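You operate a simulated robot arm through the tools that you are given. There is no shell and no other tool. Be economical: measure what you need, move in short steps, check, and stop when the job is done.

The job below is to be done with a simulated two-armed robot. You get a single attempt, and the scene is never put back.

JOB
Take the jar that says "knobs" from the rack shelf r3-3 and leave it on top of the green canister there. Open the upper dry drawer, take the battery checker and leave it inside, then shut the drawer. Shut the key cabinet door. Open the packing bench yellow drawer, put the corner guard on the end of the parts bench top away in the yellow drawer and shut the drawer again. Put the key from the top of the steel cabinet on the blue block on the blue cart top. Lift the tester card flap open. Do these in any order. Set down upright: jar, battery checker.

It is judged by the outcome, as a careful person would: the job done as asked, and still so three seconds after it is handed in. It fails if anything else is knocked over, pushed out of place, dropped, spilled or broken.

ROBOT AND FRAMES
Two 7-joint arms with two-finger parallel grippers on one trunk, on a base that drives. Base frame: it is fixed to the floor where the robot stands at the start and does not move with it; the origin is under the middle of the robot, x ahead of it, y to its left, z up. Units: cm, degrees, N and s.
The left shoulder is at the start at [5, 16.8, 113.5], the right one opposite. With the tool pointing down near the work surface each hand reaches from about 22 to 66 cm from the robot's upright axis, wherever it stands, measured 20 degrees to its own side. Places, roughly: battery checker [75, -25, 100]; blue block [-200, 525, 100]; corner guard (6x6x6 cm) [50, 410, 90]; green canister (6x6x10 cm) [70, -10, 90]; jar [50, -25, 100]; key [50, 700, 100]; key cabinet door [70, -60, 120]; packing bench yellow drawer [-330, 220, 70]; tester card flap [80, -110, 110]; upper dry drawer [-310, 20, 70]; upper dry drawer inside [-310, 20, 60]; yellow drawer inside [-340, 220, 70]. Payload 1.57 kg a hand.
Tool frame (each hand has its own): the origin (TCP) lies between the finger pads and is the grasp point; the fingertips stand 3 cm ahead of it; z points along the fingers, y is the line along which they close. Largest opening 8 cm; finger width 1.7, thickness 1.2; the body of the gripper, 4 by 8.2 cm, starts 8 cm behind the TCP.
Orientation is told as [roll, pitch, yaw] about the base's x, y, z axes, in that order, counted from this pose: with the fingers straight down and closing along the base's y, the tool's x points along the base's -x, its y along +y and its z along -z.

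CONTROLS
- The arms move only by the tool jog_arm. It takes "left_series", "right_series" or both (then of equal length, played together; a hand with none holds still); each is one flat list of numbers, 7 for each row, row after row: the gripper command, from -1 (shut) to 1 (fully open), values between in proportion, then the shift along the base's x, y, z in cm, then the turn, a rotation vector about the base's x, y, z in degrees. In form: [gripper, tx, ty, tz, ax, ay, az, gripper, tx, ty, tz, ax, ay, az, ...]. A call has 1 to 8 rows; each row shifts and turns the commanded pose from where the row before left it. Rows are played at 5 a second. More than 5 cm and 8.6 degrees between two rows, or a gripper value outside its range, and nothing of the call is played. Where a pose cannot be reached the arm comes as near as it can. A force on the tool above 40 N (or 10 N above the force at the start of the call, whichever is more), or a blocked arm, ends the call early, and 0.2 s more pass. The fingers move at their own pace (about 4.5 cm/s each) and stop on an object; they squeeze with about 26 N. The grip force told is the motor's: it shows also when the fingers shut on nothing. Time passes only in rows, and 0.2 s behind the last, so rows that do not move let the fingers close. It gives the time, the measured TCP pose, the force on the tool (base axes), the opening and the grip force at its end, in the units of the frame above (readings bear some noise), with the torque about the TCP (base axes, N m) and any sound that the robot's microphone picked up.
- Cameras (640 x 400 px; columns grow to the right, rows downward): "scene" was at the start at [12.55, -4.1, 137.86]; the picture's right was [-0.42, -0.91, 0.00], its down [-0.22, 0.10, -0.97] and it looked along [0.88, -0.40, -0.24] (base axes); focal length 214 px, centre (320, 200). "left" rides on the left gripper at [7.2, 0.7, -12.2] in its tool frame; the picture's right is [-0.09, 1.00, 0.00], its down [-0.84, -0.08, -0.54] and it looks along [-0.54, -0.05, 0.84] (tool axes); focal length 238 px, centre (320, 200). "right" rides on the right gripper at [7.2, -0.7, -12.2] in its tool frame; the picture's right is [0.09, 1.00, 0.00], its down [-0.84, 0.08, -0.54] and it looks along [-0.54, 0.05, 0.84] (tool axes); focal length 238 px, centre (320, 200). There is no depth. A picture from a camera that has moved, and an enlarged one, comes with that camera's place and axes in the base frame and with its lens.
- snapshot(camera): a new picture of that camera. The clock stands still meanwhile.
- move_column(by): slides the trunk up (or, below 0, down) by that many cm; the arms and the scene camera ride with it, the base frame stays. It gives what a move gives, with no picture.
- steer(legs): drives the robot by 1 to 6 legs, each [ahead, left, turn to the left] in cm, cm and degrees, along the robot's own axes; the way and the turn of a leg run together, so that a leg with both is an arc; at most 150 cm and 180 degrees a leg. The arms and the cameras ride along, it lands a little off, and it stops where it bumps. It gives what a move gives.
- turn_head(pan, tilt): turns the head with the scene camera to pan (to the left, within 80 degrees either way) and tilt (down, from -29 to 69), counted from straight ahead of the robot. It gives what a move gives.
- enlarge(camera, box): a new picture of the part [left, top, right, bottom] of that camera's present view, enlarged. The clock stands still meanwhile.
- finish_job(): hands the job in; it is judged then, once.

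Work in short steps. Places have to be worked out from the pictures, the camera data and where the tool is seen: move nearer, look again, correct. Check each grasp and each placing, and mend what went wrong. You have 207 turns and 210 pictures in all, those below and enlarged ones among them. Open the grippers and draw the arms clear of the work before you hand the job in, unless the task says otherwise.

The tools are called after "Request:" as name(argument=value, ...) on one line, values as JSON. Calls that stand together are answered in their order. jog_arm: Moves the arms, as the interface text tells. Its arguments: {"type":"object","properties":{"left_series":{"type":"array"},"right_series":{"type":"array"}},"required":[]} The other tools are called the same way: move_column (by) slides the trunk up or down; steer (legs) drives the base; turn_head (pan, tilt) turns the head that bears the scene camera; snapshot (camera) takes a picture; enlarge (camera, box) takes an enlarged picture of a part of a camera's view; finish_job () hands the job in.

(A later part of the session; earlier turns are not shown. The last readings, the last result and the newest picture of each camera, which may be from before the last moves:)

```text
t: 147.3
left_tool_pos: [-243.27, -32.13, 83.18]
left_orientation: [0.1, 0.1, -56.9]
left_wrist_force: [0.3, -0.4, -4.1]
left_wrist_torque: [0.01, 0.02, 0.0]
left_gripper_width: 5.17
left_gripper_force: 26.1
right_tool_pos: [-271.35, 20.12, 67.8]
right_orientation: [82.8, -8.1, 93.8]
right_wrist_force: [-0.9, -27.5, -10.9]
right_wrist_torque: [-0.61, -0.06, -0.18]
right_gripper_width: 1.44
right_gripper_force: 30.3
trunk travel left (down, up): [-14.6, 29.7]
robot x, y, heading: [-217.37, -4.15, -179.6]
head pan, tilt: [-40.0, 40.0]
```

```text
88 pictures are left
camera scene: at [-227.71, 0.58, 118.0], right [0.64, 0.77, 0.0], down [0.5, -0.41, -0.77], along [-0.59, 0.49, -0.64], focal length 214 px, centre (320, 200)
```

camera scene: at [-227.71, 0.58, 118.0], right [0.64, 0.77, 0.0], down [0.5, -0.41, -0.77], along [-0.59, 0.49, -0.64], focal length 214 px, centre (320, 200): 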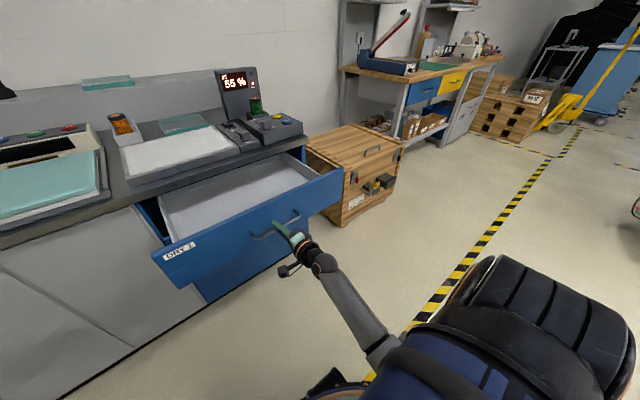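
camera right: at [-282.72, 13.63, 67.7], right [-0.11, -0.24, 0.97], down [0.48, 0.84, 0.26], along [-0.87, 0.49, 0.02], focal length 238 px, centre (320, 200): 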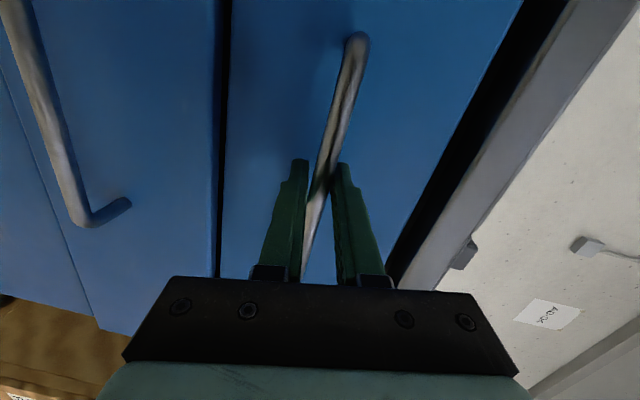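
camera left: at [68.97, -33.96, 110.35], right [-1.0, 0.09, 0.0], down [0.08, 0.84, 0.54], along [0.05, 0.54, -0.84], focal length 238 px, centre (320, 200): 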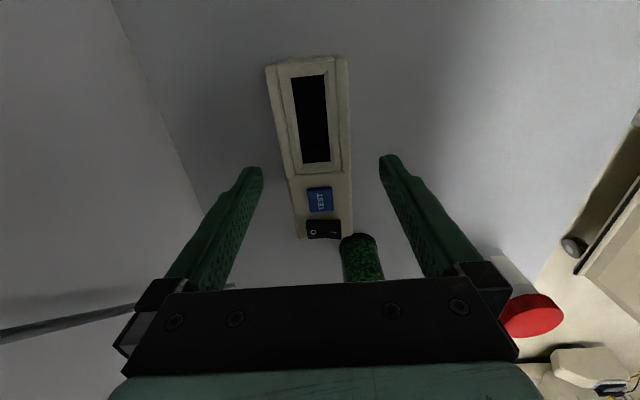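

Drawer is open 24 cm. I release the handle, withdraw the right hand and raise it; at the same time turn the left hand −33° so the checker's long side is parallel to the drawer front.

Request:
jog_arm(right_series=[0.3, 0, 0, 0, 0, 0, 0, 0.3, 0, 0, 0, 0, 0, 0, 0.3, 4, 0, 0, 0, 0, 0, 0.3, 4, 0, 0, 0, 0, 0, 0.3, 4, 0, 3, 0, 0, 0, -1, 0, 0, 5, 0, 0, 0, -1, 0, 0, 5, 0, 0, 0], left_series=[-1, 0, 0, 0, 0, 0, 0, -1, 0, 0, 0, 0, 0, 0, -1, 0, 0, 0.5, 0, 0, -8.3, -1, 0, 0, 0.5, 0, 0, -8.3, -1, 0, 0, 0, 0, 0, -8.3, -1, 0, 0, 0, 0, 0, -8.3, -1, 0, 0, 0, 0, 0, 0])

Request:
snapshot(camera="scene")

```text
t: 148.9
left_tool_pos: [-243.1, -32.09, 84.2]
left_orientation: [-0.1, 0.1, -90.4]
left_wrist_force: [-0.3, -0.3, -2.8]
left_wrist_torque: [0.02, -0.02, 0.0]
left_gripper_width: 5.19
left_gripper_force: 25.8
right_tool_pos: [-259.15, 20.58, 80.07]
right_orientation: [80.8, -14.1, 96.6]
right_wrist_force: [0.7, -0.3, 0.0]
right_wrist_torque: [-0.02, 0.01, 0.03]
right_gripper_width: 0.01
right_gripper_force: 1.0
trunk travel left (down, up): [-14.6, 29.7]
robot x, y, heading: [-216.97, -4.64, -179.1]
head pan, tilt: [-40.0, 40.0]
```

```text
87 pictures are left
camera scene: at [-227.62, 0.69, 118.0], right [0.64, 0.77, 0.0], down [0.5, -0.41, -0.77], along [-0.59, 0.49, -0.64], focal length 214 px, centre (320, 200)
```

scene: 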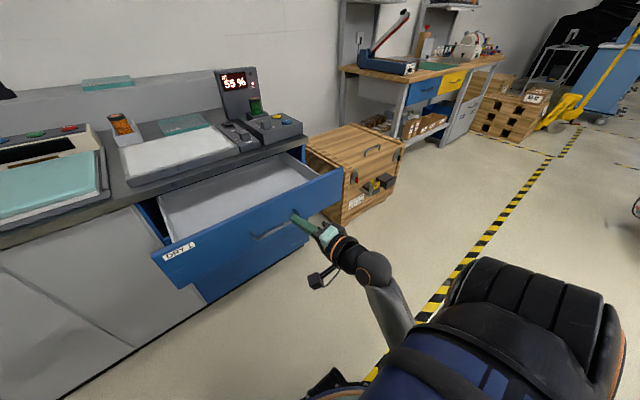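

Drawer stays put (front top edge ≈ z 76 at x≈−275). I retract the right hand further, raise the left, then drive so that the left hand can reach into the drawer.

Request:
jog_arm(right_series=[-1, 4, 0, 2, 0, 0, 0, -1, 4, 0, 2, 0, 0, 0, -1, 4, 0, 2, 0, 0, 0], left_series=[-1, 0, 0, 2, 0, 0, 0, -1, 0, 0, 2, 0, 0, 0, -1, 0, 0, 1, 0, 0, 0])

Request:
steer(legs=[[0, -44.6, 0], [19, 0, 0]])

Request:
turn_head(pan=20, tilt=40)

Request:
snapshot(camera="scene")

```text
t: 149.9
left_tool_pos: [-243.17, -32.02, 89.22]
left_orientation: [0.0, 0.1, -90.1]
left_wrist_force: [0.8, -0.2, -2.9]
left_wrist_torque: [-0.01, -0.01, -0.01]
left_gripper_width: 5.17
left_gripper_force: 25.7
right_tool_pos: [-257.99, 22.33, 83.21]
right_orientation: [92.4, -8.7, 92.4]
right_wrist_force: [0.8, -0.2, 0.1]
right_wrist_torque: [-0.01, 0.01, 0.0]
right_gripper_width: 0.02
right_gripper_force: 21.0
right hand out of reach, approached as far as the arm can: row 1, 2, 3
trunk travel left (down, up): [-14.6, 29.7]
robot x, y, heading: [-217.65, -4.51, -179.4]
head pan, tilt: [-40.0, 40.0]
stopped in row 3 (right hand): the arm was blocked; the commanded pose is now the measured one
```

```text
t: 155.4
left_tool_pos: [-262.64, 12.67, 89.25]
left_orientation: [0.0, 0.1, -91.0]
left_wrist_force: [-0.2, -0.1, -3.6]
left_wrist_torque: [-0.01, 0.03, 0.03]
left_gripper_width: 5.18
left_gripper_force: 26.0
right_tool_pos: [-276.58, 67.32, 83.23]
right_orientation: [92.3, -8.7, 91.3]
right_wrist_force: [0.2, 1.1, 0.4]
right_wrist_torque: [-0.01, 0.02, 0.02]
right_gripper_width: 0.0
right_gripper_force: 21.8
trunk travel left (down, up): [-14.6, 29.7]
robot x, y, heading: [-236.49, 39.67, 179.7]
head pan, tilt: [-40.0, 40.0]
```

```text
t: 156.7
left_tool_pos: [-262.63, 12.65, 89.19]
left_orientation: [0.0, 0.0, -91.2]
left_wrist_force: [0.2, -0.7, -2.8]
left_wrist_torque: [0.0, 0.01, -0.02]
left_gripper_width: 5.23
left_gripper_force: 25.8
right_tool_pos: [-276.68, 67.34, 83.16]
right_orientation: [92.4, -8.8, 91.4]
right_wrist_force: [-0.8, -0.2, 0.1]
right_wrist_torque: [0.03, 0.04, -0.04]
right_gripper_width: 0.0
right_gripper_force: 21.5
trunk travel left (down, up): [-14.6, 29.7]
robot x, y, heading: [-235.8, 39.7, 179.8]
head pan, tilt: [20.0, 40.0]
```

```text
86 pictures are left
camera scene: at [-248.17, 36.82, 118.01], right [-0.34, 0.94, 0.0], down [0.61, 0.22, -0.77], along [-0.72, -0.26, -0.64], focal length 214 px, centre (320, 200)
```

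scene: 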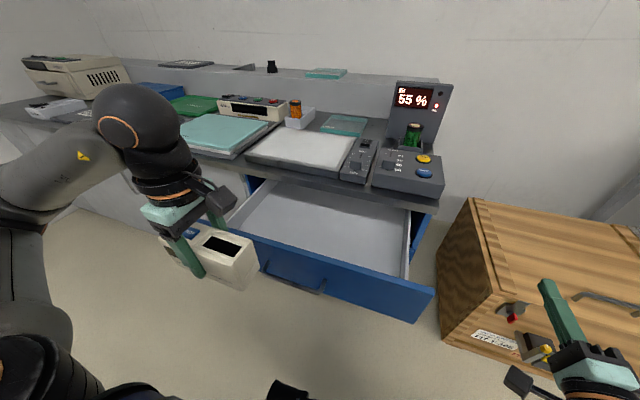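

The drawer's open region spans x −279…−293. I move the checker over it, to about (−285, 18), keeping height.

Request:
jog_arm(left_series=[-1, -4.5, 1, 0, 0, 0, 0, -1, -4.5, 1, 0, 0, 0, 0, -1, -4.5, 1.2, 0, 0, 0, 0, -1, -4.5, 1.2, 0, 0, 0, 0, -1, -4, 1, 0, 0, 0, 1])

Request:
snapshot(camera="scene")

Request:
snapshot(camera="left")

```text
t: 157.9
left_tool_pos: [-284.72, 18.19, 89.22]
left_orientation: [0.0, 0.0, -90.2]
left_wrist_force: [0.0, 0.4, -2.2]
left_wrist_torque: [0.02, 0.01, 0.01]
left_gripper_width: 5.21
left_gripper_force: 25.7
right_tool_pos: [-276.79, 67.32, 83.21]
right_orientation: [92.4, -8.9, 91.4]
right_wrist_force: [0.0, -0.7, 0.3]
right_wrist_torque: [-0.01, 0.0, 0.02]
right_gripper_width: 0.0
right_gripper_force: 21.4
trunk travel left (down, up): [-14.6, 29.7]
robot x, y, heading: [-236.11, 39.38, 179.7]
head pan, tilt: [20.0, 40.0]
```

```text
85 pictures are left
camera scene: at [-248.18, 36.82, 118.0], right [-0.34, 0.94, 0.0], down [0.61, 0.22, -0.77], along [-0.72, -0.26, -0.64], focal length 214 px, centre (320, 200)
```

scene: 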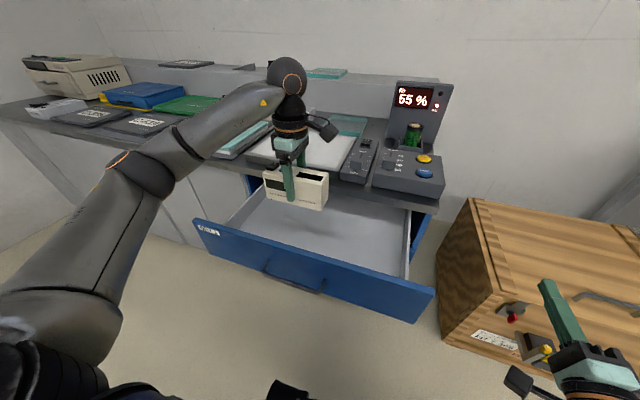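

```text
84 pictures are left
camera left: at [-284.13, 25.33, 101.38], right [1.0, -0.1, 0.0], down [-0.08, -0.84, 0.54], along [-0.05, -0.54, -0.84], focal length 238 px, centre (320, 200)
```

left: 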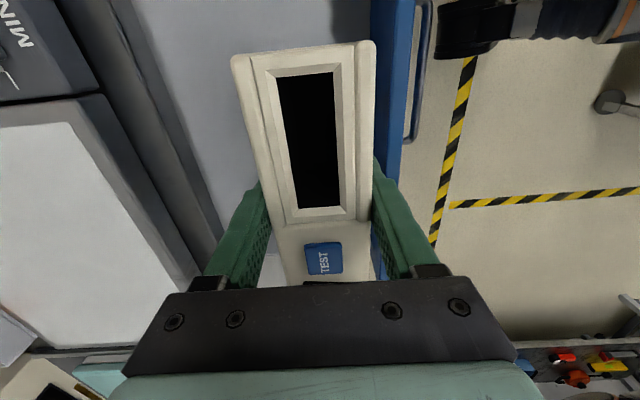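

Fits: front inner wall at x≈−279.5, counter edge ≈ −292. I shift −0.7 in x and lower toward the drawer floor.

Request:
jog_arm(left_series=[-1, -0.7, 0.5, -3, 0, 0, 0, -1, 0, 0, -4, 0, 0, 0, -1, 0, 0, -3, 0, 0, 0, -1, 0, 0, -2.5, 0, 0, 0])

Request:
snapshot(camera="scene")

```text
t: 158.9
left_tool_pos: [-285.47, 18.56, 76.67]
left_orientation: [0.0, 0.1, -90.3]
left_wrist_force: [-0.3, 0.0, -2.5]
left_wrist_torque: [-0.01, 0.02, 0.0]
left_gripper_width: 5.19
left_gripper_force: 26.7
right_tool_pos: [-276.69, 67.35, 83.17]
right_orientation: [92.4, -8.8, 91.4]
right_wrist_force: [-0.6, 1.2, 0.6]
right_wrist_torque: [-0.02, 0.04, 0.02]
right_gripper_width: 0.0
right_gripper_force: 21.6
trunk travel left (down, up): [-14.6, 29.7]
robot x, y, heading: [-236.24, 40.01, 179.7]
head pan, tilt: [20.0, 40.0]
```

```text
83 pictures are left
camera scene: at [-248.18, 36.81, 118.01], right [-0.34, 0.94, 0.0], down [0.61, 0.22, -0.77], along [-0.72, -0.26, -0.64], focal length 214 px, centre (320, 200)
```

scene: 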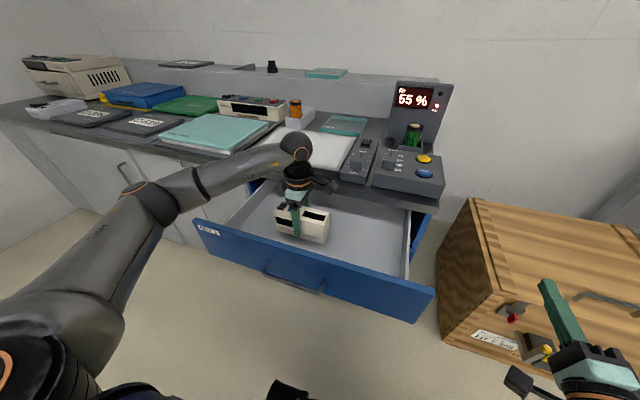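

Continue lowering in small steps until contact.

Request:
jog_arm(left_series=[-1, 0, 0, -1.5, 0, 0, 0, -1, 0, 0, -1.5, 0, 0, 0, -1, 0, 0, -0.8, 0, 0, 0, -1, 0, 0, -0.8, 0, 0, 0])

```text
t: 159.9
left_tool_pos: [-285.4, 18.66, 72.04]
left_orientation: [-0.1, 0.1, -90.1]
left_wrist_force: [-0.1, 0.0, -3.0]
left_wrist_torque: [-0.01, -0.01, -0.01]
left_gripper_width: 5.17
left_gripper_force: 25.8
right_tool_pos: [-276.6, 67.34, 83.13]
right_orientation: [92.5, -8.8, 91.5]
right_wrist_force: [0.5, 0.3, -0.6]
right_wrist_torque: [0.0, -0.02, -0.04]
right_gripper_width: 0.0
right_gripper_force: 21.2
trunk travel left (down, up): [-14.6, 29.7]
robot x, y, heading: [-236.12, 40.16, 179.6]
head pan, tilt: [20.0, 40.0]
```

Request:
jog_arm(left_series=[-1, 0, 0, -0.7, 0, 0, 0, -1, 0, 0, -0.7, 0, 0, 0, -1, 0, 0, -0.5, 0, 0, 0])

Request:
enlarge(camera="scene", box=[190, 120, 450, 330])

```text
t: 160.7
left_tool_pos: [-285.48, 18.56, 70.03]
left_orientation: [-0.1, 0.1, -90.1]
left_wrist_force: [0.5, 0.1, -3.7]
left_wrist_torque: [0.02, 0.02, -0.02]
left_gripper_width: 5.19
left_gripper_force: 25.9
right_tool_pos: [-276.67, 67.33, 83.17]
right_orientation: [92.5, -8.7, 91.5]
right_wrist_force: [0.0, -0.5, 0.5]
right_wrist_torque: [0.0, 0.0, 0.02]
right_gripper_width: 0.0
right_gripper_force: 21.1
trunk travel left (down, up): [-14.6, 29.7]
robot x, y, heading: [-236.05, 39.74, 179.6]
head pan, tilt: [20.0, 40.0]
```

```text
1.90 times, centred on (320, 225) of scene
camera zoom: at [-248.18, 36.82, 118.0], right [-0.34, 0.94, 0.0], down [0.61, 0.22, -0.77], along [-0.72, -0.26, -0.64], focal length 408 px, centre (320, 152)
```

zoom: 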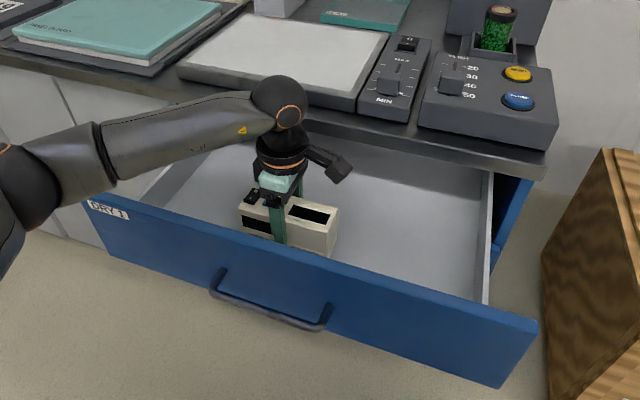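

No contact yet; continue in 0.6 cm steps.

Request:
jog_arm(left_series=[-1, 0, 0, -0.7, 0, 0, 0, -1, 0, 0, -0.7, 0, 0, 0, -1, 0, 0, -0.7, 0, 0, 0])

```text
t: 161.5
left_tool_pos: [-285.34, 18.48, 68.64]
left_orientation: [-0.4, 0.1, -90.1]
left_wrist_force: [1.6, -3.5, 18.0]
left_wrist_torque: [-0.61, -0.63, -0.2]
left_gripper_width: 5.18
left_gripper_force: 26.2
right_tool_pos: [-276.68, 67.25, 83.28]
right_orientation: [92.6, -8.7, 91.3]
right_wrist_force: [-0.4, 0.8, -0.9]
right_wrist_torque: [0.01, 0.02, -0.01]
right_gripper_width: 0.0
right_gripper_force: 21.1
trunk travel left (down, up): [-14.6, 29.7]
robot x, y, heading: [-236.24, 40.15, 179.6]
head pan, tilt: [20.0, 40.0]
```

Contact with the drawer floor (18 N). I ease up slightly, open to ~6.4 cm and raise the hand clear.

Request:
jog_arm(left_series=[-1, 0, 0, 0.6, 0, 0, 0, 0.6, 0, 0, 0, 0, 0, 0, 0.6, 0, 0, 0, 0, 0, 0, 0.6, 0, 0, 2, 0, 0, 0, 0.6, 0, 0, 4, 0, 0, 0, 0.6, 0, 0, 4.5, 0, 0, 0, 0.6, 0, 0, 4.5, 0, 0, 0])

Request:
enlarge(camera="scene", box=[190, 120, 450, 330])

```text
t: 163.1
left_tool_pos: [-285.13, 17.99, 83.43]
left_orientation: [0.0, 0.1, -90.2]
left_wrist_force: [-0.2, 0.3, 0.5]
left_wrist_torque: [0.02, -0.02, 0.0]
left_gripper_width: 6.42
left_gripper_force: 0.0
right_tool_pos: [-276.71, 67.43, 83.16]
right_orientation: [92.4, -8.7, 91.3]
right_wrist_force: [-0.2, 0.1, 0.3]
right_wrist_torque: [-0.02, -0.02, -0.04]
right_gripper_width: 0.0
right_gripper_force: 20.9
trunk travel left (down, up): [-14.6, 29.7]
robot x, y, heading: [-235.75, 40.11, 179.6]
head pan, tilt: [20.0, 40.0]
```

```text
1.90 times, centred on (320, 225) of scene
camera zoom: at [-248.15, 36.83, 118.0], right [-0.34, 0.94, 0.0], down [0.61, 0.22, -0.77], along [-0.72, -0.26, -0.64], focal length 408 px, centre (320, 152)
```

zoom: 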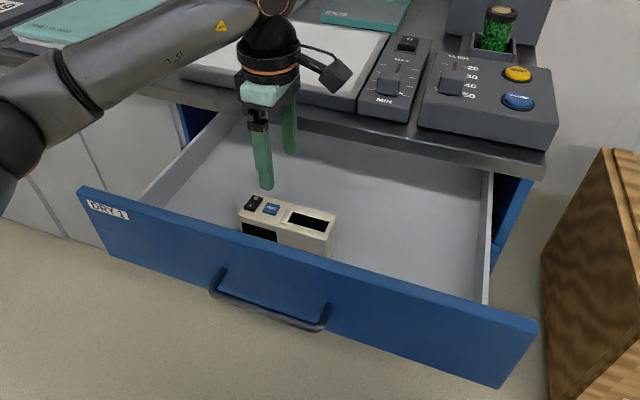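

The checker stands upright in the drawer. I withdraw the left hand up and out.

Request:
jog_arm(left_series=[0.6, 0, 0, 4, 0, 0, 0, 0.6, 4.5, -1, 2, 0, 0, 0, -1, 4.8, -1, 0, 0, 0, 0, -1, 4.8, -1, 0, 0, 0, 0, -1, 4.8, -1, 0, 0, 0, 0])

Request:
steer(legs=[[-20, 0, 0], [0, 45, 0]])

Request:
jog_arm(right_series=[-1, -3, 0, -3.5, 0, 0, 0, -1, -3, 0, -3.5, 0, 0, 0, -1, -3, 0, -3.5, 0, 0, 0, -1, -2, 0, -3.5, 0, 0, 0])

Request:
turn_head(pan=-25, tilt=40)

Request:
snapshot(camera="scene")

```text
refused: row 2 steps farther than a row can; nothing moved
```

```text
t: 168.8
left_tool_pos: [-265.88, -26.53, 83.3]
left_orientation: [0.0, 0.1, -90.6]
left_wrist_force: [-0.1, 0.5, 1.0]
left_wrist_torque: [0.01, -0.03, 0.01]
left_gripper_width: 6.39
left_gripper_force: 0.1
right_tool_pos: [-256.81, 22.73, 83.23]
right_orientation: [92.4, -8.7, 90.9]
right_wrist_force: [-0.6, 0.3, -0.6]
right_wrist_torque: [0.02, -0.02, 0.04]
right_gripper_width: 0.0
right_gripper_force: 21.1
trunk travel left (down, up): [-14.6, 29.7]
robot x, y, heading: [-216.59, -5.26, 179.0]
head pan, tilt: [20.0, 40.0]
```

```text
t: 169.8
left_tool_pos: [-265.79, -26.63, 83.52]
left_orientation: [0.0, 0.1, -90.6]
left_wrist_force: [-0.8, 0.2, -0.9]
left_wrist_torque: [0.04, -0.01, 0.0]
left_gripper_width: 6.42
left_gripper_force: 0.0
right_tool_pos: [-267.65, 22.86, 69.06]
right_orientation: [92.4, -8.8, 90.8]
right_wrist_force: [0.2, 0.2, 0.5]
right_wrist_torque: [-0.03, 0.01, -0.01]
right_gripper_width: 0.02
right_gripper_force: 21.7
trunk travel left (down, up): [-14.6, 29.7]
robot x, y, heading: [-216.77, -5.43, 179.2]
head pan, tilt: [20.0, 40.0]
```

```text
t: 170.9
left_tool_pos: [-265.86, -26.77, 83.31]
left_orientation: [0.0, 0.2, -90.6]
left_wrist_force: [0.1, 0.1, -0.3]
left_wrist_torque: [-0.01, -0.01, -0.03]
left_gripper_width: 6.39
left_gripper_force: 0.0
right_tool_pos: [-267.51, 22.83, 69.06]
right_orientation: [92.4, -8.7, 91.0]
right_wrist_force: [-0.6, -0.1, 0.5]
right_wrist_torque: [-0.01, -0.01, 0.01]
right_gripper_width: 0.01
right_gripper_force: 21.5
trunk travel left (down, up): [-14.6, 29.7]
robot x, y, heading: [-217.15, -5.49, 178.8]
head pan, tilt: [-25.0, 40.0]
```

```text
80 pictures are left
camera scene: at [-228.24, -1.66, 118.01], right [0.44, 0.9, 0.0], down [0.58, -0.28, -0.77], along [-0.69, 0.33, -0.64], focal length 214 px, centre (320, 200)
```

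scene: 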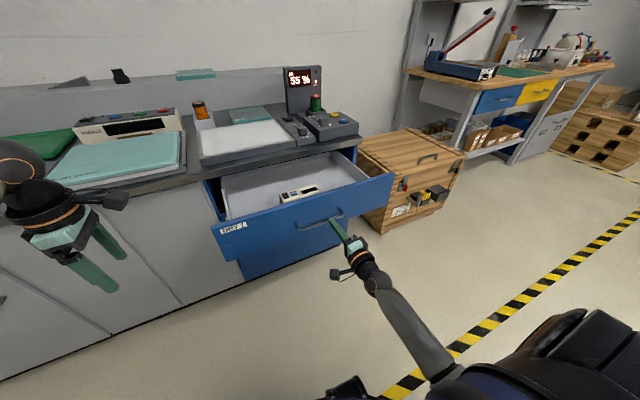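

The left retraction had been refused, but the drive passed over the drawer without contact; checker and drawer look unchanged. I retract the left hand now and align the right at z 68 for pushing on the handle.

Request:
jog_arm(left_series=[-1, 4.5, 0, 1.5, 0, 0, 0, -1, 4.5, 0, 1.5, 0, 0, 0, -1, 4.5, 0, 1.5, 0, 0, 0, -1, 4.5, 0, 1, 0, 0, 0, -1, 3, 0, 1, 0, 0, 0], right_series=[-1, 0, -1, -1, 0, 0, 0, -1, 0, -0.5, 0, 0, 0, 0, -1, 0, 0, 0, 0, 0, 0, -1, 0, 0, 0, 0, 0, 0, -1, 0, 0, 0, 0, 0, 0])

Request:
steer(legs=[[18, 0, 0]])

Request:
snapshot(camera="scene")

```text
t: 172.1
left_tool_pos: [-244.66, -26.48, 89.86]
left_orientation: [0.1, 0.1, -90.6]
left_wrist_force: [-0.1, 0.4, 0.2]
left_wrist_torque: [0.02, 0.01, 0.01]
left_gripper_width: 0.03
left_gripper_force: 21.5
right_tool_pos: [-267.6, 21.17, 68.07]
right_orientation: [92.5, -8.6, 91.0]
right_wrist_force: [-0.4, 0.2, 0.1]
right_wrist_torque: [0.03, 0.0, -0.02]
right_gripper_width: 0.0
right_gripper_force: 22.1
trunk travel left (down, up): [-14.6, 29.7]
robot x, y, heading: [-216.94, -5.11, 179.3]
head pan, tilt: [-25.0, 40.0]
```

```text
t: 173.6
left_tool_pos: [-262.1, -26.14, 89.83]
left_orientation: [0.0, 0.1, -90.5]
left_wrist_force: [-0.4, -1.1, -0.1]
left_wrist_torque: [0.01, -0.02, 0.02]
left_gripper_width: 0.01
left_gripper_force: 21.4
right_tool_pos: [-285.03, 21.33, 68.12]
right_orientation: [92.3, -8.9, 91.1]
right_wrist_force: [-0.3, 0.1, -0.2]
right_wrist_torque: [0.02, -0.03, 0.0]
right_gripper_width: 0.01
right_gripper_force: 21.0
trunk travel left (down, up): [-14.6, 29.7]
robot x, y, heading: [-233.97, -4.88, 179.3]
head pan, tilt: [-25.0, 40.0]
```

```text
79 pictures are left
camera scene: at [-245.62, -1.43, 118.01], right [0.43, 0.9, 0.0], down [0.58, -0.28, -0.77], along [-0.69, 0.33, -0.64], focal length 214 px, centre (320, 200)
```

scene: 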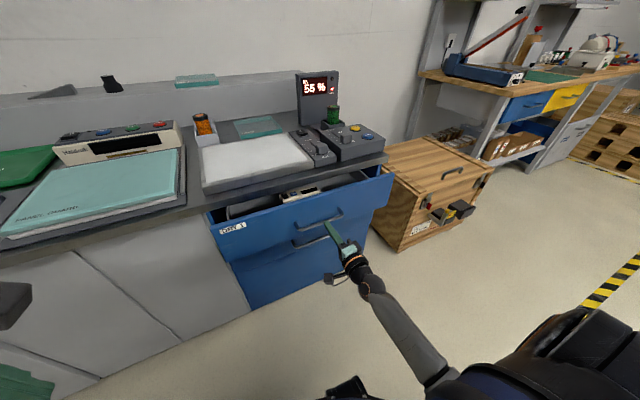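

Closing nicely. Push ~7 cm more by base, then finish by arm with force guard.

Request:
steer(legs=[[6, 0, 0]])

Request:
jog_arm(right_series=[-1, -1, 0, 0, 0, 0, 0, -1, -1, 0, 0, 0, 0, 0, -1, -1, 0, 0, 0, 0, 0, -1, -1, 0, 0, 0, 0, 0, -1, -1, 0, 0, 0, 0, 0])

Request:
snapshot(camera="scene")

```text
t: 174.6
left_tool_pos: [-267.99, -26.06, 89.8]
left_orientation: [-0.1, 0.2, -90.6]
left_wrist_force: [1.1, 0.1, -0.5]
left_wrist_torque: [0.03, 0.01, -0.02]
left_gripper_width: 0.0
left_gripper_force: 21.5
right_tool_pos: [-291.0, 21.44, 68.13]
right_orientation: [92.3, -8.9, 90.9]
right_wrist_force: [-0.3, 0.0, -1.2]
right_wrist_torque: [0.04, 0.0, -0.04]
right_gripper_width: 0.0
right_gripper_force: 20.9
trunk travel left (down, up): [-14.6, 29.7]
robot x, y, heading: [-240.25, -5.06, 179.2]
head pan, tilt: [-25.0, 40.0]
```

```text
t: 175.1
left_tool_pos: [-267.85, -26.09, 89.8]
left_orientation: [-0.1, 0.2, -90.7]
left_wrist_force: [0.2, -0.1, 0.5]
left_wrist_torque: [0.02, 0.02, 0.01]
left_gripper_width: 0.02
left_gripper_force: 21.2
right_tool_pos: [-292.17, 21.52, 67.92]
right_orientation: [92.4, -8.7, 90.7]
right_wrist_force: [15.2, -0.5, 5.0]
right_wrist_torque: [-0.03, 0.08, 0.01]
right_gripper_width: 0.0
right_gripper_force: 21.1
trunk travel left (down, up): [-14.6, 29.7]
robot x, y, heading: [-239.62, -4.93, 179.0]
head pan, tilt: [-25.0, 40.0]
stopped in row 2 (right hand): the force on the tool passed its limit at 54 N (the readings are from after the stop); the commanded pose is now the measured one
```

```text
78 pictures are left
camera scene: at [-251.37, -1.35, 118.04], right [0.44, 0.9, 0.0], down [0.58, -0.28, -0.77], along [-0.69, 0.34, -0.64], focal length 214 px, centre (320, 200)
```

scene: 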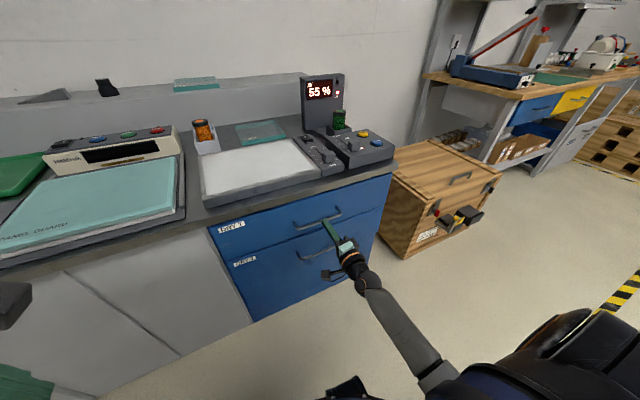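

Drawer is shut flush (54 N stop). Next are the guard and the key: I back off, raise the trunk for travel, and drive back to the aisle, then look north.

Request:
steer(legs=[[-25, 0, 0], [0, 56, 0], [-120, 0, 0], [-72, 0, 0], [0, 0, -89]])

Request:
move_column(by=20)

Request:
turn_head(pan=0, tilt=12)

Request:
snapshot(camera="scene")

```text
t: 195.3
left_tool_pos: [-39.95, -39.63, 89.8]
left_orientation: [-0.2, 0.1, 176.7]
left_wrist_force: [-0.3, 0.2, -0.3]
left_wrist_torque: [-0.01, 0.02, -0.01]
left_gripper_width: 0.0
left_gripper_force: 21.7
right_tool_pos: [8.68, -17.63, 67.85]
right_orientation: [92.1, -8.7, -1.9]
right_wrist_force: [0.3, 0.2, 0.0]
right_wrist_torque: [0.02, 0.0, 0.03]
right_gripper_width: 0.0
right_gripper_force: 22.1
trunk travel left (down, up): [-14.6, 29.7]
robot x, y, heading: [-20.1, -68.91, 86.5]
head pan, tilt: [-25.0, 40.0]
```

```text
t: 197.5
left_tool_pos: [-39.95, -39.45, 109.87]
left_orientation: [-0.1, 0.1, 176.6]
left_wrist_force: [-0.5, 0.2, 0.0]
left_wrist_torque: [0.01, 0.02, 0.01]
left_gripper_width: 0.01
left_gripper_force: 21.4
right_tool_pos: [8.63, -17.54, 87.87]
right_orientation: [92.0, -8.7, -1.9]
right_wrist_force: [-0.1, -0.1, -0.9]
right_wrist_torque: [0.02, 0.0, 0.0]
right_gripper_width: 0.01
right_gripper_force: 20.8
trunk travel left (down, up): [-34.6, 9.7]
robot x, y, heading: [-20.18, -68.28, 86.3]
head pan, tilt: [-25.0, 40.0]
```

```text
t: 198.4
left_tool_pos: [-40.0, -39.51, 109.82]
left_orientation: [-0.1, 0.1, 176.6]
left_wrist_force: [0.0, -0.1, -0.5]
left_wrist_torque: [0.0, -0.01, -0.04]
left_gripper_width: 0.02
left_gripper_force: 21.1
right_tool_pos: [8.77, -17.49, 87.99]
right_orientation: [92.1, -8.7, -1.8]
right_wrist_force: [0.7, -0.1, -0.2]
right_wrist_torque: [-0.04, 0.02, 0.01]
right_gripper_width: 0.0
right_gripper_force: 21.3
trunk travel left (down, up): [-34.6, 9.7]
robot x, y, heading: [-20.02, -68.55, 86.5]
head pan, tilt: [0.0, 12.0]
```

```text
77 pictures are left
camera scene: at [-19.21, -55.55, 142.44], right [1.0, -0.06, 0.0], down [-0.01, -0.21, -0.98], along [0.06, 0.98, -0.21], focal length 214 px, centre (320, 200)
```

scene: 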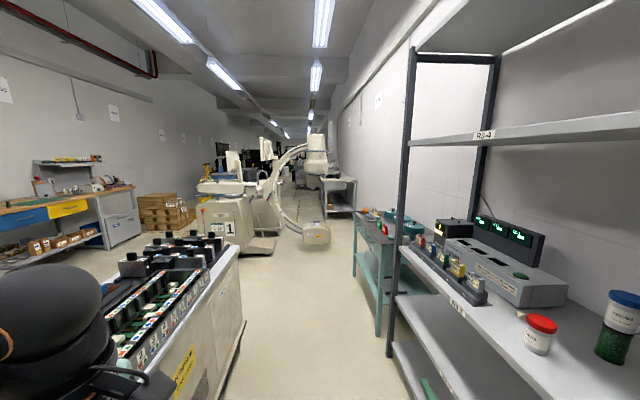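

The aisle ahead is clear to the C-arm machine at y≈250. I correct heading to 90° and drive to y≈110, then look.

Request:
steer(legs=[[0, 0, 3.5], [110, 3, 0], [70, 0, 0]])

Request:
snapshot(camera="scene")

```text
t: 208.1
left_tool_pos: [-44.23, 141.5, 109.85]
left_orientation: [-0.1, 0.2, -179.7]
left_wrist_force: [0.1, 0.0, 0.6]
left_wrist_torque: [-0.03, 0.01, 0.01]
left_gripper_width: 0.03
left_gripper_force: 21.3
right_tool_pos: [3.02, 166.48, 87.8]
right_orientation: [92.2, -8.8, 1.7]
right_wrist_force: [-0.5, 0.2, 0.4]
right_wrist_torque: [0.03, 0.03, 0.01]
right_gripper_width: 0.01
right_gripper_force: 21.2
trunk travel left (down, up): [-34.6, 9.7]
robot x, y, heading: [-22.65, 114.0, 90.0]
head pan, tilt: [0.0, 12.0]
```

```text
76 pictures are left
camera scene: at [-22.44, 126.87, 142.45], right [1.0, 0.0, 0.0], down [0.0, -0.21, -0.98], along [0.0, 0.98, -0.21], focal length 214 px, centre (320, 200)
```

scene: 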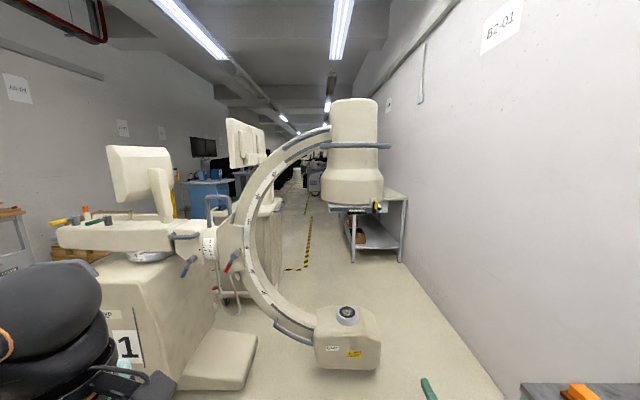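

The C-arm leaves too narrow a gap on its right for the arms. The west side lane (x≈−235) is wider, so I go back and around that way.

Request:
steer(legs=[[-150, 0, 0], [-33, 0, 0], [0, 150, 0], [0, 64, 0]])

Request:
snapshot(camera="scene")

```text
t: 236.4
left_tool_pos: [-260.84, -59.18, 109.76]
left_orientation: [-0.1, 0.1, -174.7]
left_wrist_force: [0.2, -0.1, 0.0]
left_wrist_torque: [-0.05, 0.0, 0.0]
left_gripper_width: 0.0
left_gripper_force: 21.1
right_tool_pos: [-216.12, -30.22, 87.88]
right_orientation: [92.1, -8.8, 6.7]
right_wrist_force: [0.0, -0.1, -0.1]
right_wrist_torque: [-0.01, -0.02, -0.03]
right_gripper_width: 0.0
right_gripper_force: 21.2
trunk travel left (down, up): [-34.6, 9.7]
robot x, y, heading: [-237.04, -85.1, 95.1]
head pan, tilt: [0.0, 12.0]
```

```text
75 pictures are left
camera scene: at [-238.06, -72.01, 142.45], right [1.0, 0.09, 0.0], down [0.02, -0.21, -0.98], along [-0.08, 0.97, -0.21], focal length 214 px, centre (320, 200)
```

scene: 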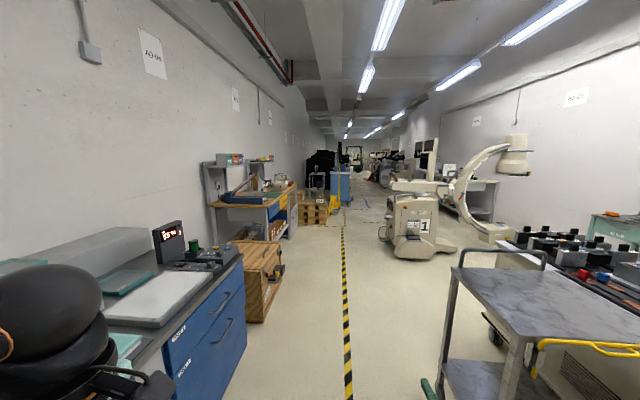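

The corridor north along x≈−237 is wide open; the blue cart is visible around y≈525. I drive north to y≈350.

Request:
steer(legs=[[0, 0, -5], [150, 0, 0], [150, -5, 0], [140, 0, 0]])

Request:
turn_head(pan=-35, tilt=12)

Request:
snapshot(camera="scene")

```text
refused: leg 3 is longer than a leg can be; nothing moved
```

```text
t: 237.4
left_tool_pos: [-260.9, -59.23, 109.81]
left_orientation: [-0.1, 0.0, -174.8]
left_wrist_force: [0.7, 0.1, -1.0]
left_wrist_torque: [0.0, 0.0, -0.01]
left_gripper_width: 0.03
left_gripper_force: 21.5
right_tool_pos: [-215.93, -30.41, 87.76]
right_orientation: [92.2, -8.7, 6.7]
right_wrist_force: [0.0, 0.8, -0.5]
right_wrist_torque: [-0.02, 0.02, -0.03]
right_gripper_width: 0.0
right_gripper_force: 21.1
trunk travel left (down, up): [-34.6, 9.7]
robot x, y, heading: [-236.89, -85.0, 95.0]
head pan, tilt: [-35.0, 12.0]
```

```text
74 pictures are left
camera scene: at [-232.58, -73.22, 142.45], right [0.87, -0.5, 0.0], down [-0.1, -0.18, -0.98], along [0.49, 0.85, -0.21], focal length 214 px, centre (320, 200)
```

scene: 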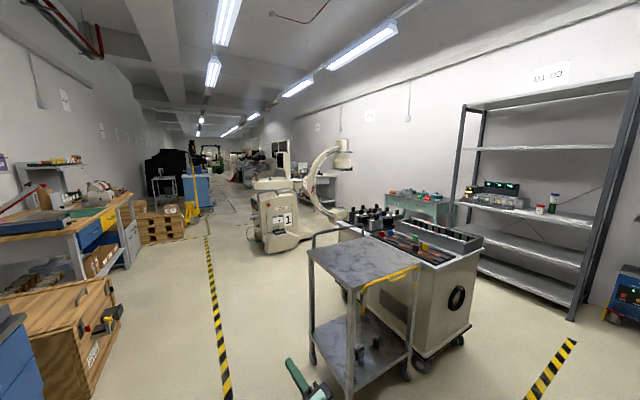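

Leg length limit hit (150 incl. sideways); I resend the drive with shorter legs.

Request:
steer(legs=[[0, 0, -5], [148, 0, 0], [148, -4, 0], [145, 0, 0]])

Request:
snapshot(camera="scene")

```text
t: 259.2
left_tool_pos: [-246.23, 390.62, 109.7]
left_orientation: [0.0, 0.2, 178.0]
left_wrist_force: [0.6, 0.9, -0.3]
left_wrist_torque: [0.02, -0.02, -0.01]
left_gripper_width: 0.02
left_gripper_force: 21.6
right_tool_pos: [-198.06, 413.63, 87.91]
right_orientation: [92.1, -8.6, -0.6]
right_wrist_force: [-0.7, 0.3, -0.2]
right_wrist_torque: [0.05, 0.05, 0.0]
right_gripper_width: 0.02
right_gripper_force: 21.2
trunk travel left (down, up): [-34.6, 9.7]
robot x, y, heading: [-225.3, 362.13, 87.7]
head pan, tilt: [-35.0, 12.0]
```

```text
73 pictures are left
camera scene: at [-219.87, 373.14, 142.45], right [0.8, -0.61, 0.0], down [-0.13, -0.17, -0.98], along [0.59, 0.78, -0.21], focal length 214 px, centre (320, 200)
```

scene: 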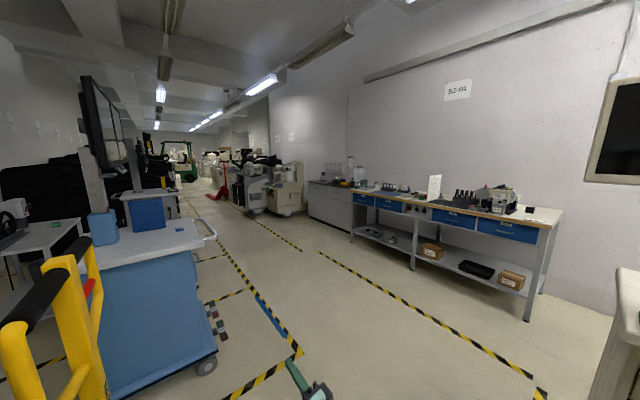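

Now I see the blue cart close ahead on the left, the parts bench along the right wall, and a grey cabinet beyond. I enlarge both sides.

Request:
enlarge(camera="scene", box=[290, 150, 590, 290])

Request:
enlarge(camera="scene", box=[0, 160, 240, 310])

```text
2.13 times, centred on (440, 220) of scene
camera zoom: at [-219.87, 373.14, 142.45], right [0.8, -0.61, 0.0], down [-0.13, -0.17, -0.98], along [0.59, 0.78, -0.21], focal length 458 px, centre (64, 157)
```

zoom: 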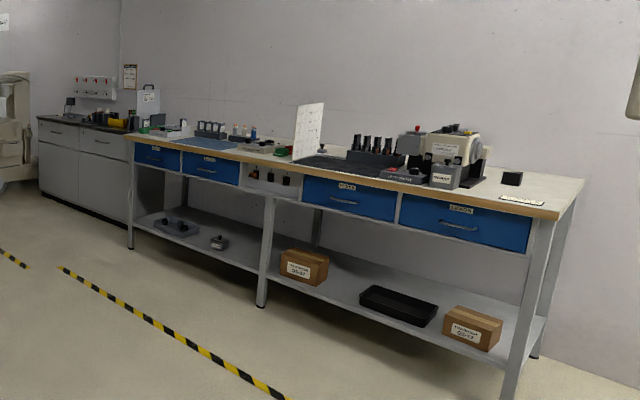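

```text
2.67 times, centred on (120, 235) of scene
camera zoom: at [-219.87, 373.14, 142.45], right [0.8, -0.61, 0.0], down [-0.13, -0.17, -0.98], along [0.59, 0.78, -0.21], focal length 572 px, centre (853, 107)
```

zoom: 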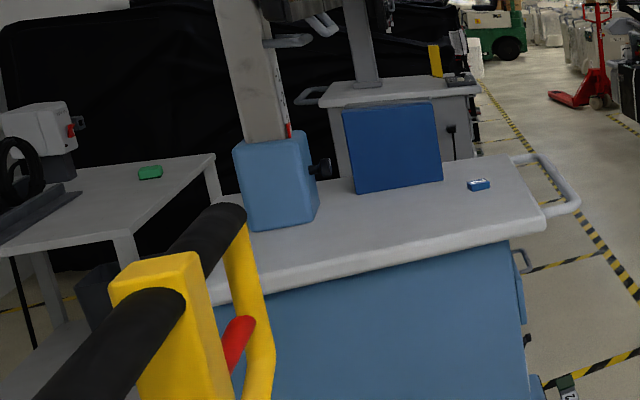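

Targets: small blue block ≈ (−213, 525, 97); the black cube (corner guard) ≈ (50, 408, 92) at the near end of the parts bench. I drive diagonally to (−130, 415) and turn to face the bench.

Request:
steer(legs=[[56.7, -92.8, 0], [0, 0, -87.7]])

Request:
turn_head(pan=0, tilt=15)

Request:
snapshot(camera="scene")

```text
t: 263.2
left_tool_pos: [-210.41, 411.23, 109.76]
left_orientation: [0.0, 0.0, 178.9]
left_wrist_force: [-0.4, 0.9, -0.4]
left_wrist_torque: [0.01, -0.01, -0.02]
left_gripper_width: 0.0
left_gripper_force: 21.7
right_tool_pos: [-162.35, 434.57, 87.87]
right_orientation: [92.2, -8.7, -0.1]
right_wrist_force: [-0.4, -0.1, -0.2]
right_wrist_torque: [-0.01, 0.0, 0.03]
right_gripper_width: 0.02
right_gripper_force: 21.7
trunk travel left (down, up): [-34.6, 9.7]
robot x, y, heading: [-189.92, 382.64, 87.9]
head pan, tilt: [-35.0, 12.0]
stopped in leg 1: the robot was blocked; the commanded pose is now the measured one
```

```text
t: 264.2
left_tool_pos: [-210.47, 411.26, 109.75]
left_orientation: [0.0, 0.1, 178.7]
left_wrist_force: [-0.1, 0.6, 0.7]
left_wrist_torque: [-0.03, -0.03, -0.01]
left_gripper_width: 0.0
left_gripper_force: 21.0
right_tool_pos: [-162.4, 434.68, 87.95]
right_orientation: [92.2, -8.6, -0.2]
right_wrist_force: [-0.3, -0.6, 0.3]
right_wrist_torque: [0.0, 0.0, 0.02]
right_gripper_width: 0.0
right_gripper_force: 21.1
trunk travel left (down, up): [-34.6, 9.7]
robot x, y, heading: [-189.59, 382.97, 87.7]
head pan, tilt: [0.0, 15.0]
```

```text
70 pictures are left
camera scene: at [-189.09, 395.82, 141.97], right [1.0, -0.03, 0.0], down [-0.01, -0.26, -0.97], along [0.03, 0.97, -0.26], focal length 214 px, centre (320, 200)
```

scene: 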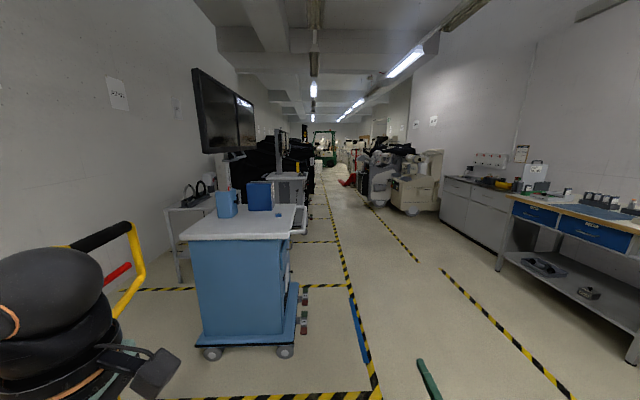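

The robot got blocked on its right side. I look right to see what is there.

Request:
turn_head(pan=-80, tilt=30)

Request:
snapshot(camera="scene")

```text
t: 265.8
left_tool_pos: [-210.45, 411.23, 109.79]
left_orientation: [0.0, 0.1, 178.8]
left_wrist_force: [0.2, -0.6, 0.1]
left_wrist_torque: [-0.02, 0.01, 0.05]
left_gripper_width: 0.0
left_gripper_force: 21.2
right_tool_pos: [-162.27, 434.71, 87.8]
right_orientation: [92.2, -8.7, -0.2]
right_wrist_force: [-0.3, 0.0, 0.1]
right_wrist_torque: [0.02, 0.03, 0.02]
right_gripper_width: 0.01
right_gripper_force: 21.4
trunk travel left (down, up): [-34.6, 9.7]
robot x, y, heading: [-190.12, 382.81, 88.4]
head pan, tilt: [-80.0, 30.0]
```

```text
69 pictures are left
camera scene: at [-180.45, 387.76, 139.54], right [0.14, -0.99, 0.0], down [-0.49, -0.07, -0.87], along [0.86, 0.12, -0.5], focal length 214 px, centre (320, 200)
```

scene: 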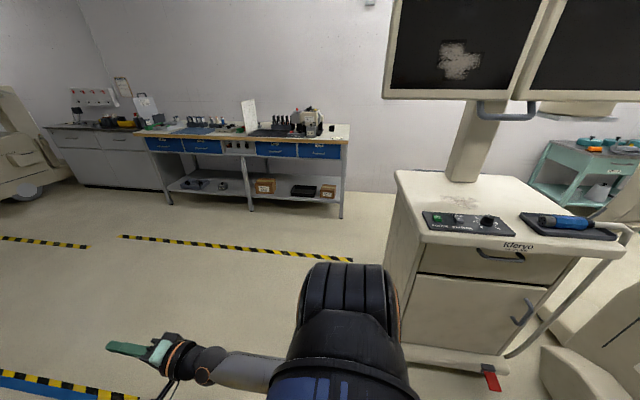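

A monitor cart stands at my right (y<378). I step left 2, go north 34 cm to clear it, then slide east and face the bench.

Request:
steer(legs=[[0, 2, 0], [34, 0, 0], [0, -62, 0], [0, 0, -88]])

Request:
turn_head(pan=0, tilt=20)

Request:
snapshot(camera="scene")

```text
t: 267.1
left_tool_pos: [-212.52, 411.84, 109.77]
left_orientation: [0.2, -0.1, 179.2]
left_wrist_force: [0.5, 0.8, -0.4]
left_wrist_torque: [0.01, -0.03, 0.01]
left_gripper_width: 0.0
left_gripper_force: 21.3
right_tool_pos: [-164.39, 435.48, 88.05]
right_orientation: [92.4, -8.5, 0.0]
right_wrist_force: [-0.2, -0.3, 0.2]
right_wrist_torque: [0.01, 0.02, 0.03]
right_gripper_width: 0.0
right_gripper_force: 21.1
trunk travel left (down, up): [-34.6, 9.7]
robot x, y, heading: [-191.49, 383.93, 88.3]
head pan, tilt: [-80.0, 30.0]
stopped in leg 2: the robot was blocked; the commanded pose is now the measured one
```

```text
t: 268.6
left_tool_pos: [-212.45, 411.65, 109.79]
left_orientation: [0.2, 0.0, 179.4]
left_wrist_force: [-0.2, -0.1, -0.1]
left_wrist_torque: [0.0, -0.01, 0.03]
left_gripper_width: 0.0
left_gripper_force: 21.7
right_tool_pos: [-164.31, 435.34, 88.17]
right_orientation: [92.3, -8.7, -0.2]
right_wrist_force: [-0.4, 0.6, 0.6]
right_wrist_torque: [-0.01, 0.01, 0.0]
right_gripper_width: 0.0
right_gripper_force: 20.7
trunk travel left (down, up): [-34.6, 9.7]
robot x, y, heading: [-191.73, 383.58, 88.2]
head pan, tilt: [0.0, 20.0]
```

```text
68 pictures are left
camera scene: at [-190.94, 396.26, 141.21], right [1.0, -0.03, 0.0], down [-0.01, -0.34, -0.94], along [0.03, 0.94, -0.34], focal length 214 px, centre (320, 200)
```

scene: 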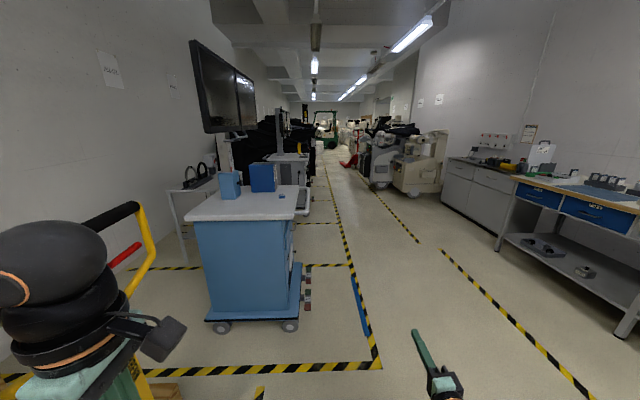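

The left elbow met the pallet-jack handle (≈(−229, 434)). I reverse south, then go east 32 cm, north 58 cm, further east, and turn to the bench.

Request:
steer(legs=[[-22, 0, 0], [0, -32, 0], [56, 0, 0], [0, -35, 0], [0, 0, -88]])

Request:
snapshot(camera="scene")

```text
t: 283.0
left_tool_pos: [-95.8, 435.45, 109.58]
left_orientation: [0.4, 0.0, 88.1]
left_wrist_force: [0.1, 0.8, 1.1]
left_wrist_torque: [0.03, 0.0, -0.02]
left_gripper_width: 0.0
left_gripper_force: 22.0
right_tool_pos: [-73.23, 386.81, 87.87]
right_orientation: [92.0, -8.6, -91.2]
right_wrist_force: [0.5, 0.8, -0.8]
right_wrist_torque: [-0.01, -0.02, 0.0]
right_gripper_width: 0.0
right_gripper_force: 21.8
trunk travel left (down, up): [-34.6, 9.7]
robot x, y, heading: [-124.43, 414.84, -3.0]
head pan, tilt: [0.0, 20.0]
```

```text
67 pictures are left
camera scene: at [-111.26, 414.16, 141.15], right [-0.05, -1.0, 0.0], down [-0.34, 0.02, -0.94], along [0.94, -0.05, -0.34], focal length 214 px, centre (320, 200)
```

scene: 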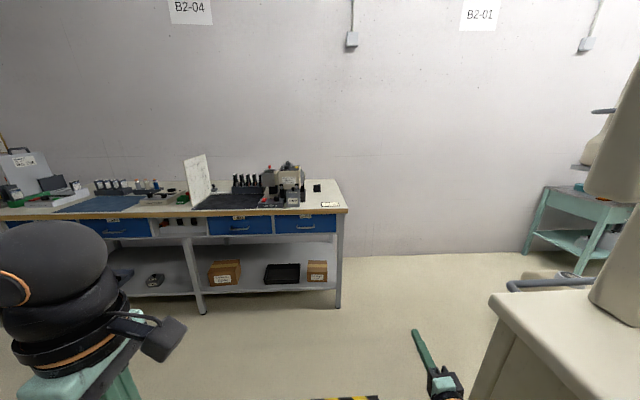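

Facing the bench: guard at ≈(50, 408). To keep clear of the monitor cart on my right I shift left 12, go ahead, then angle in to (0, 388).

Request:
steer(legs=[[0, 0, 3], [0, 13, 0], [92, 0, 0], [25, -38, 0]])

Request:
turn_head(pan=15, tilt=30)

Request:
snapshot(camera="scene")

Request:
snapshot(camera="left")

```text
t: 289.0
left_tool_pos: [-14.16, 450.86, 109.59]
left_orientation: [0.5, -0.1, 91.3]
left_wrist_force: [0.1, 0.0, 0.1]
left_wrist_torque: [-0.01, 0.0, 0.01]
left_gripper_width: 0.01
left_gripper_force: 21.7
right_tool_pos: [10.62, 403.73, 87.73]
right_orientation: [92.4, -8.6, -88.2]
right_wrist_force: [-8.1, 1.1, 2.9]
right_wrist_torque: [-0.05, -0.06, 0.02]
right_gripper_width: 0.01
right_gripper_force: 21.0
trunk travel left (down, up): [-34.6, 9.7]
robot x, y, heading: [-42.14, 429.02, 0.2]
head pan, tilt: [0.0, 20.0]
stopped in leg 3: the force on the tool passed its limit at 150 N (the readings are from after the stop); the commanded pose is now the measured one
```

```text
t: 289.8
left_tool_pos: [-14.19, 450.96, 109.62]
left_orientation: [0.4, 0.0, 91.1]
left_wrist_force: [-0.9, -0.4, -0.4]
left_wrist_torque: [0.0, -0.01, 0.0]
left_gripper_width: 0.01
left_gripper_force: 21.2
right_tool_pos: [10.56, 403.75, 87.83]
right_orientation: [92.4, -8.6, -88.3]
right_wrist_force: [-12.6, 0.7, 3.7]
right_wrist_torque: [-0.02, 0.01, -0.06]
right_gripper_width: 0.01
right_gripper_force: 20.9
trunk travel left (down, up): [-34.6, 9.7]
robot x, y, heading: [-41.82, 428.96, 0.1]
head pan, tilt: [15.0, 30.0]
```

```text
66 pictures are left
camera scene: at [-29.14, 431.14, 139.57], right [0.26, -0.96, 0.0], down [-0.48, -0.13, -0.87], along [0.84, 0.23, -0.5], focal length 214 px, centre (320, 200)
```

scene: 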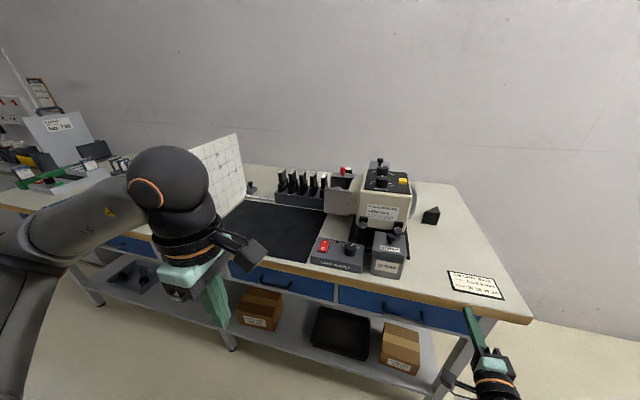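

```text
65 pictures are left
camera left: at [-14.74, 443.79, 121.79], right [-1.0, 0.07, 0.01], down [0.06, 0.84, 0.54], along [0.03, 0.54, -0.84], focal length 238 px, centre (320, 200)
```

left: 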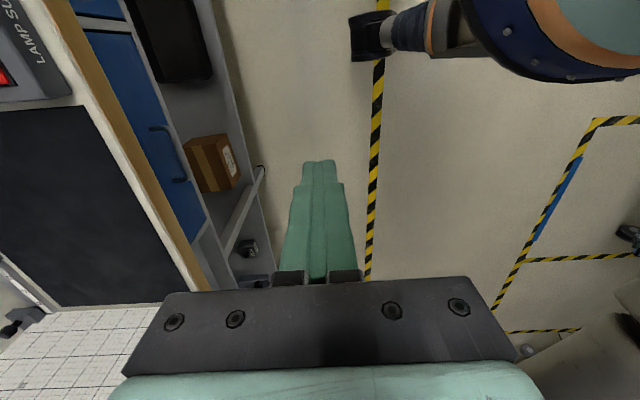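

The right fingers bumped the bench front edge (x≈14); the bench and its items look unmoved. I back off and zoom in on the guard.

Request:
steer(legs=[[-10, 0, 0]])

Request:
enlarge(camera="scene", box=[360, 170, 520, 310])

```text
t: 290.9
left_tool_pos: [-24.33, 450.97, 109.64]
left_orientation: [0.4, -0.1, 91.3]
left_wrist_force: [-0.7, -0.2, -0.2]
left_wrist_torque: [0.01, -0.03, -0.02]
left_gripper_width: 0.01
left_gripper_force: 21.2
right_tool_pos: [0.36, 403.72, 87.77]
right_orientation: [92.3, -8.6, -88.2]
right_wrist_force: [-0.4, -0.2, -0.3]
right_wrist_torque: [-0.04, -0.01, -0.01]
right_gripper_width: 0.0
right_gripper_force: 21.2
trunk travel left (down, up): [-34.6, 9.7]
robot x, y, heading: [-52.2, 428.49, 0.3]
head pan, tilt: [15.0, 30.0]
```

```text
2.86 times, centred on (440, 240) of scene
camera zoom: at [-39.24, 431.07, 139.56], right [0.26, -0.96, 0.0], down [-0.48, -0.13, -0.87], along [0.84, 0.23, -0.5], focal length 613 px, centre (-23, 86)
```

zoom: 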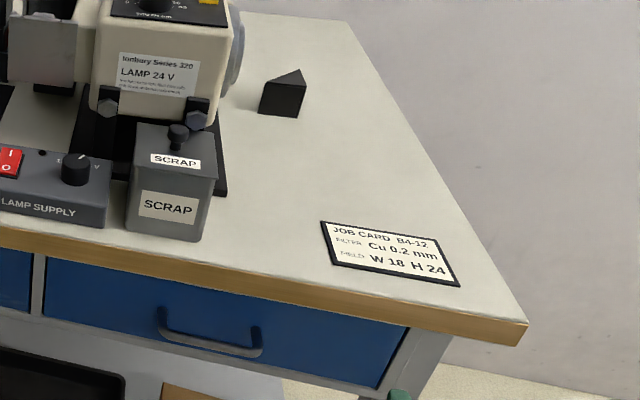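

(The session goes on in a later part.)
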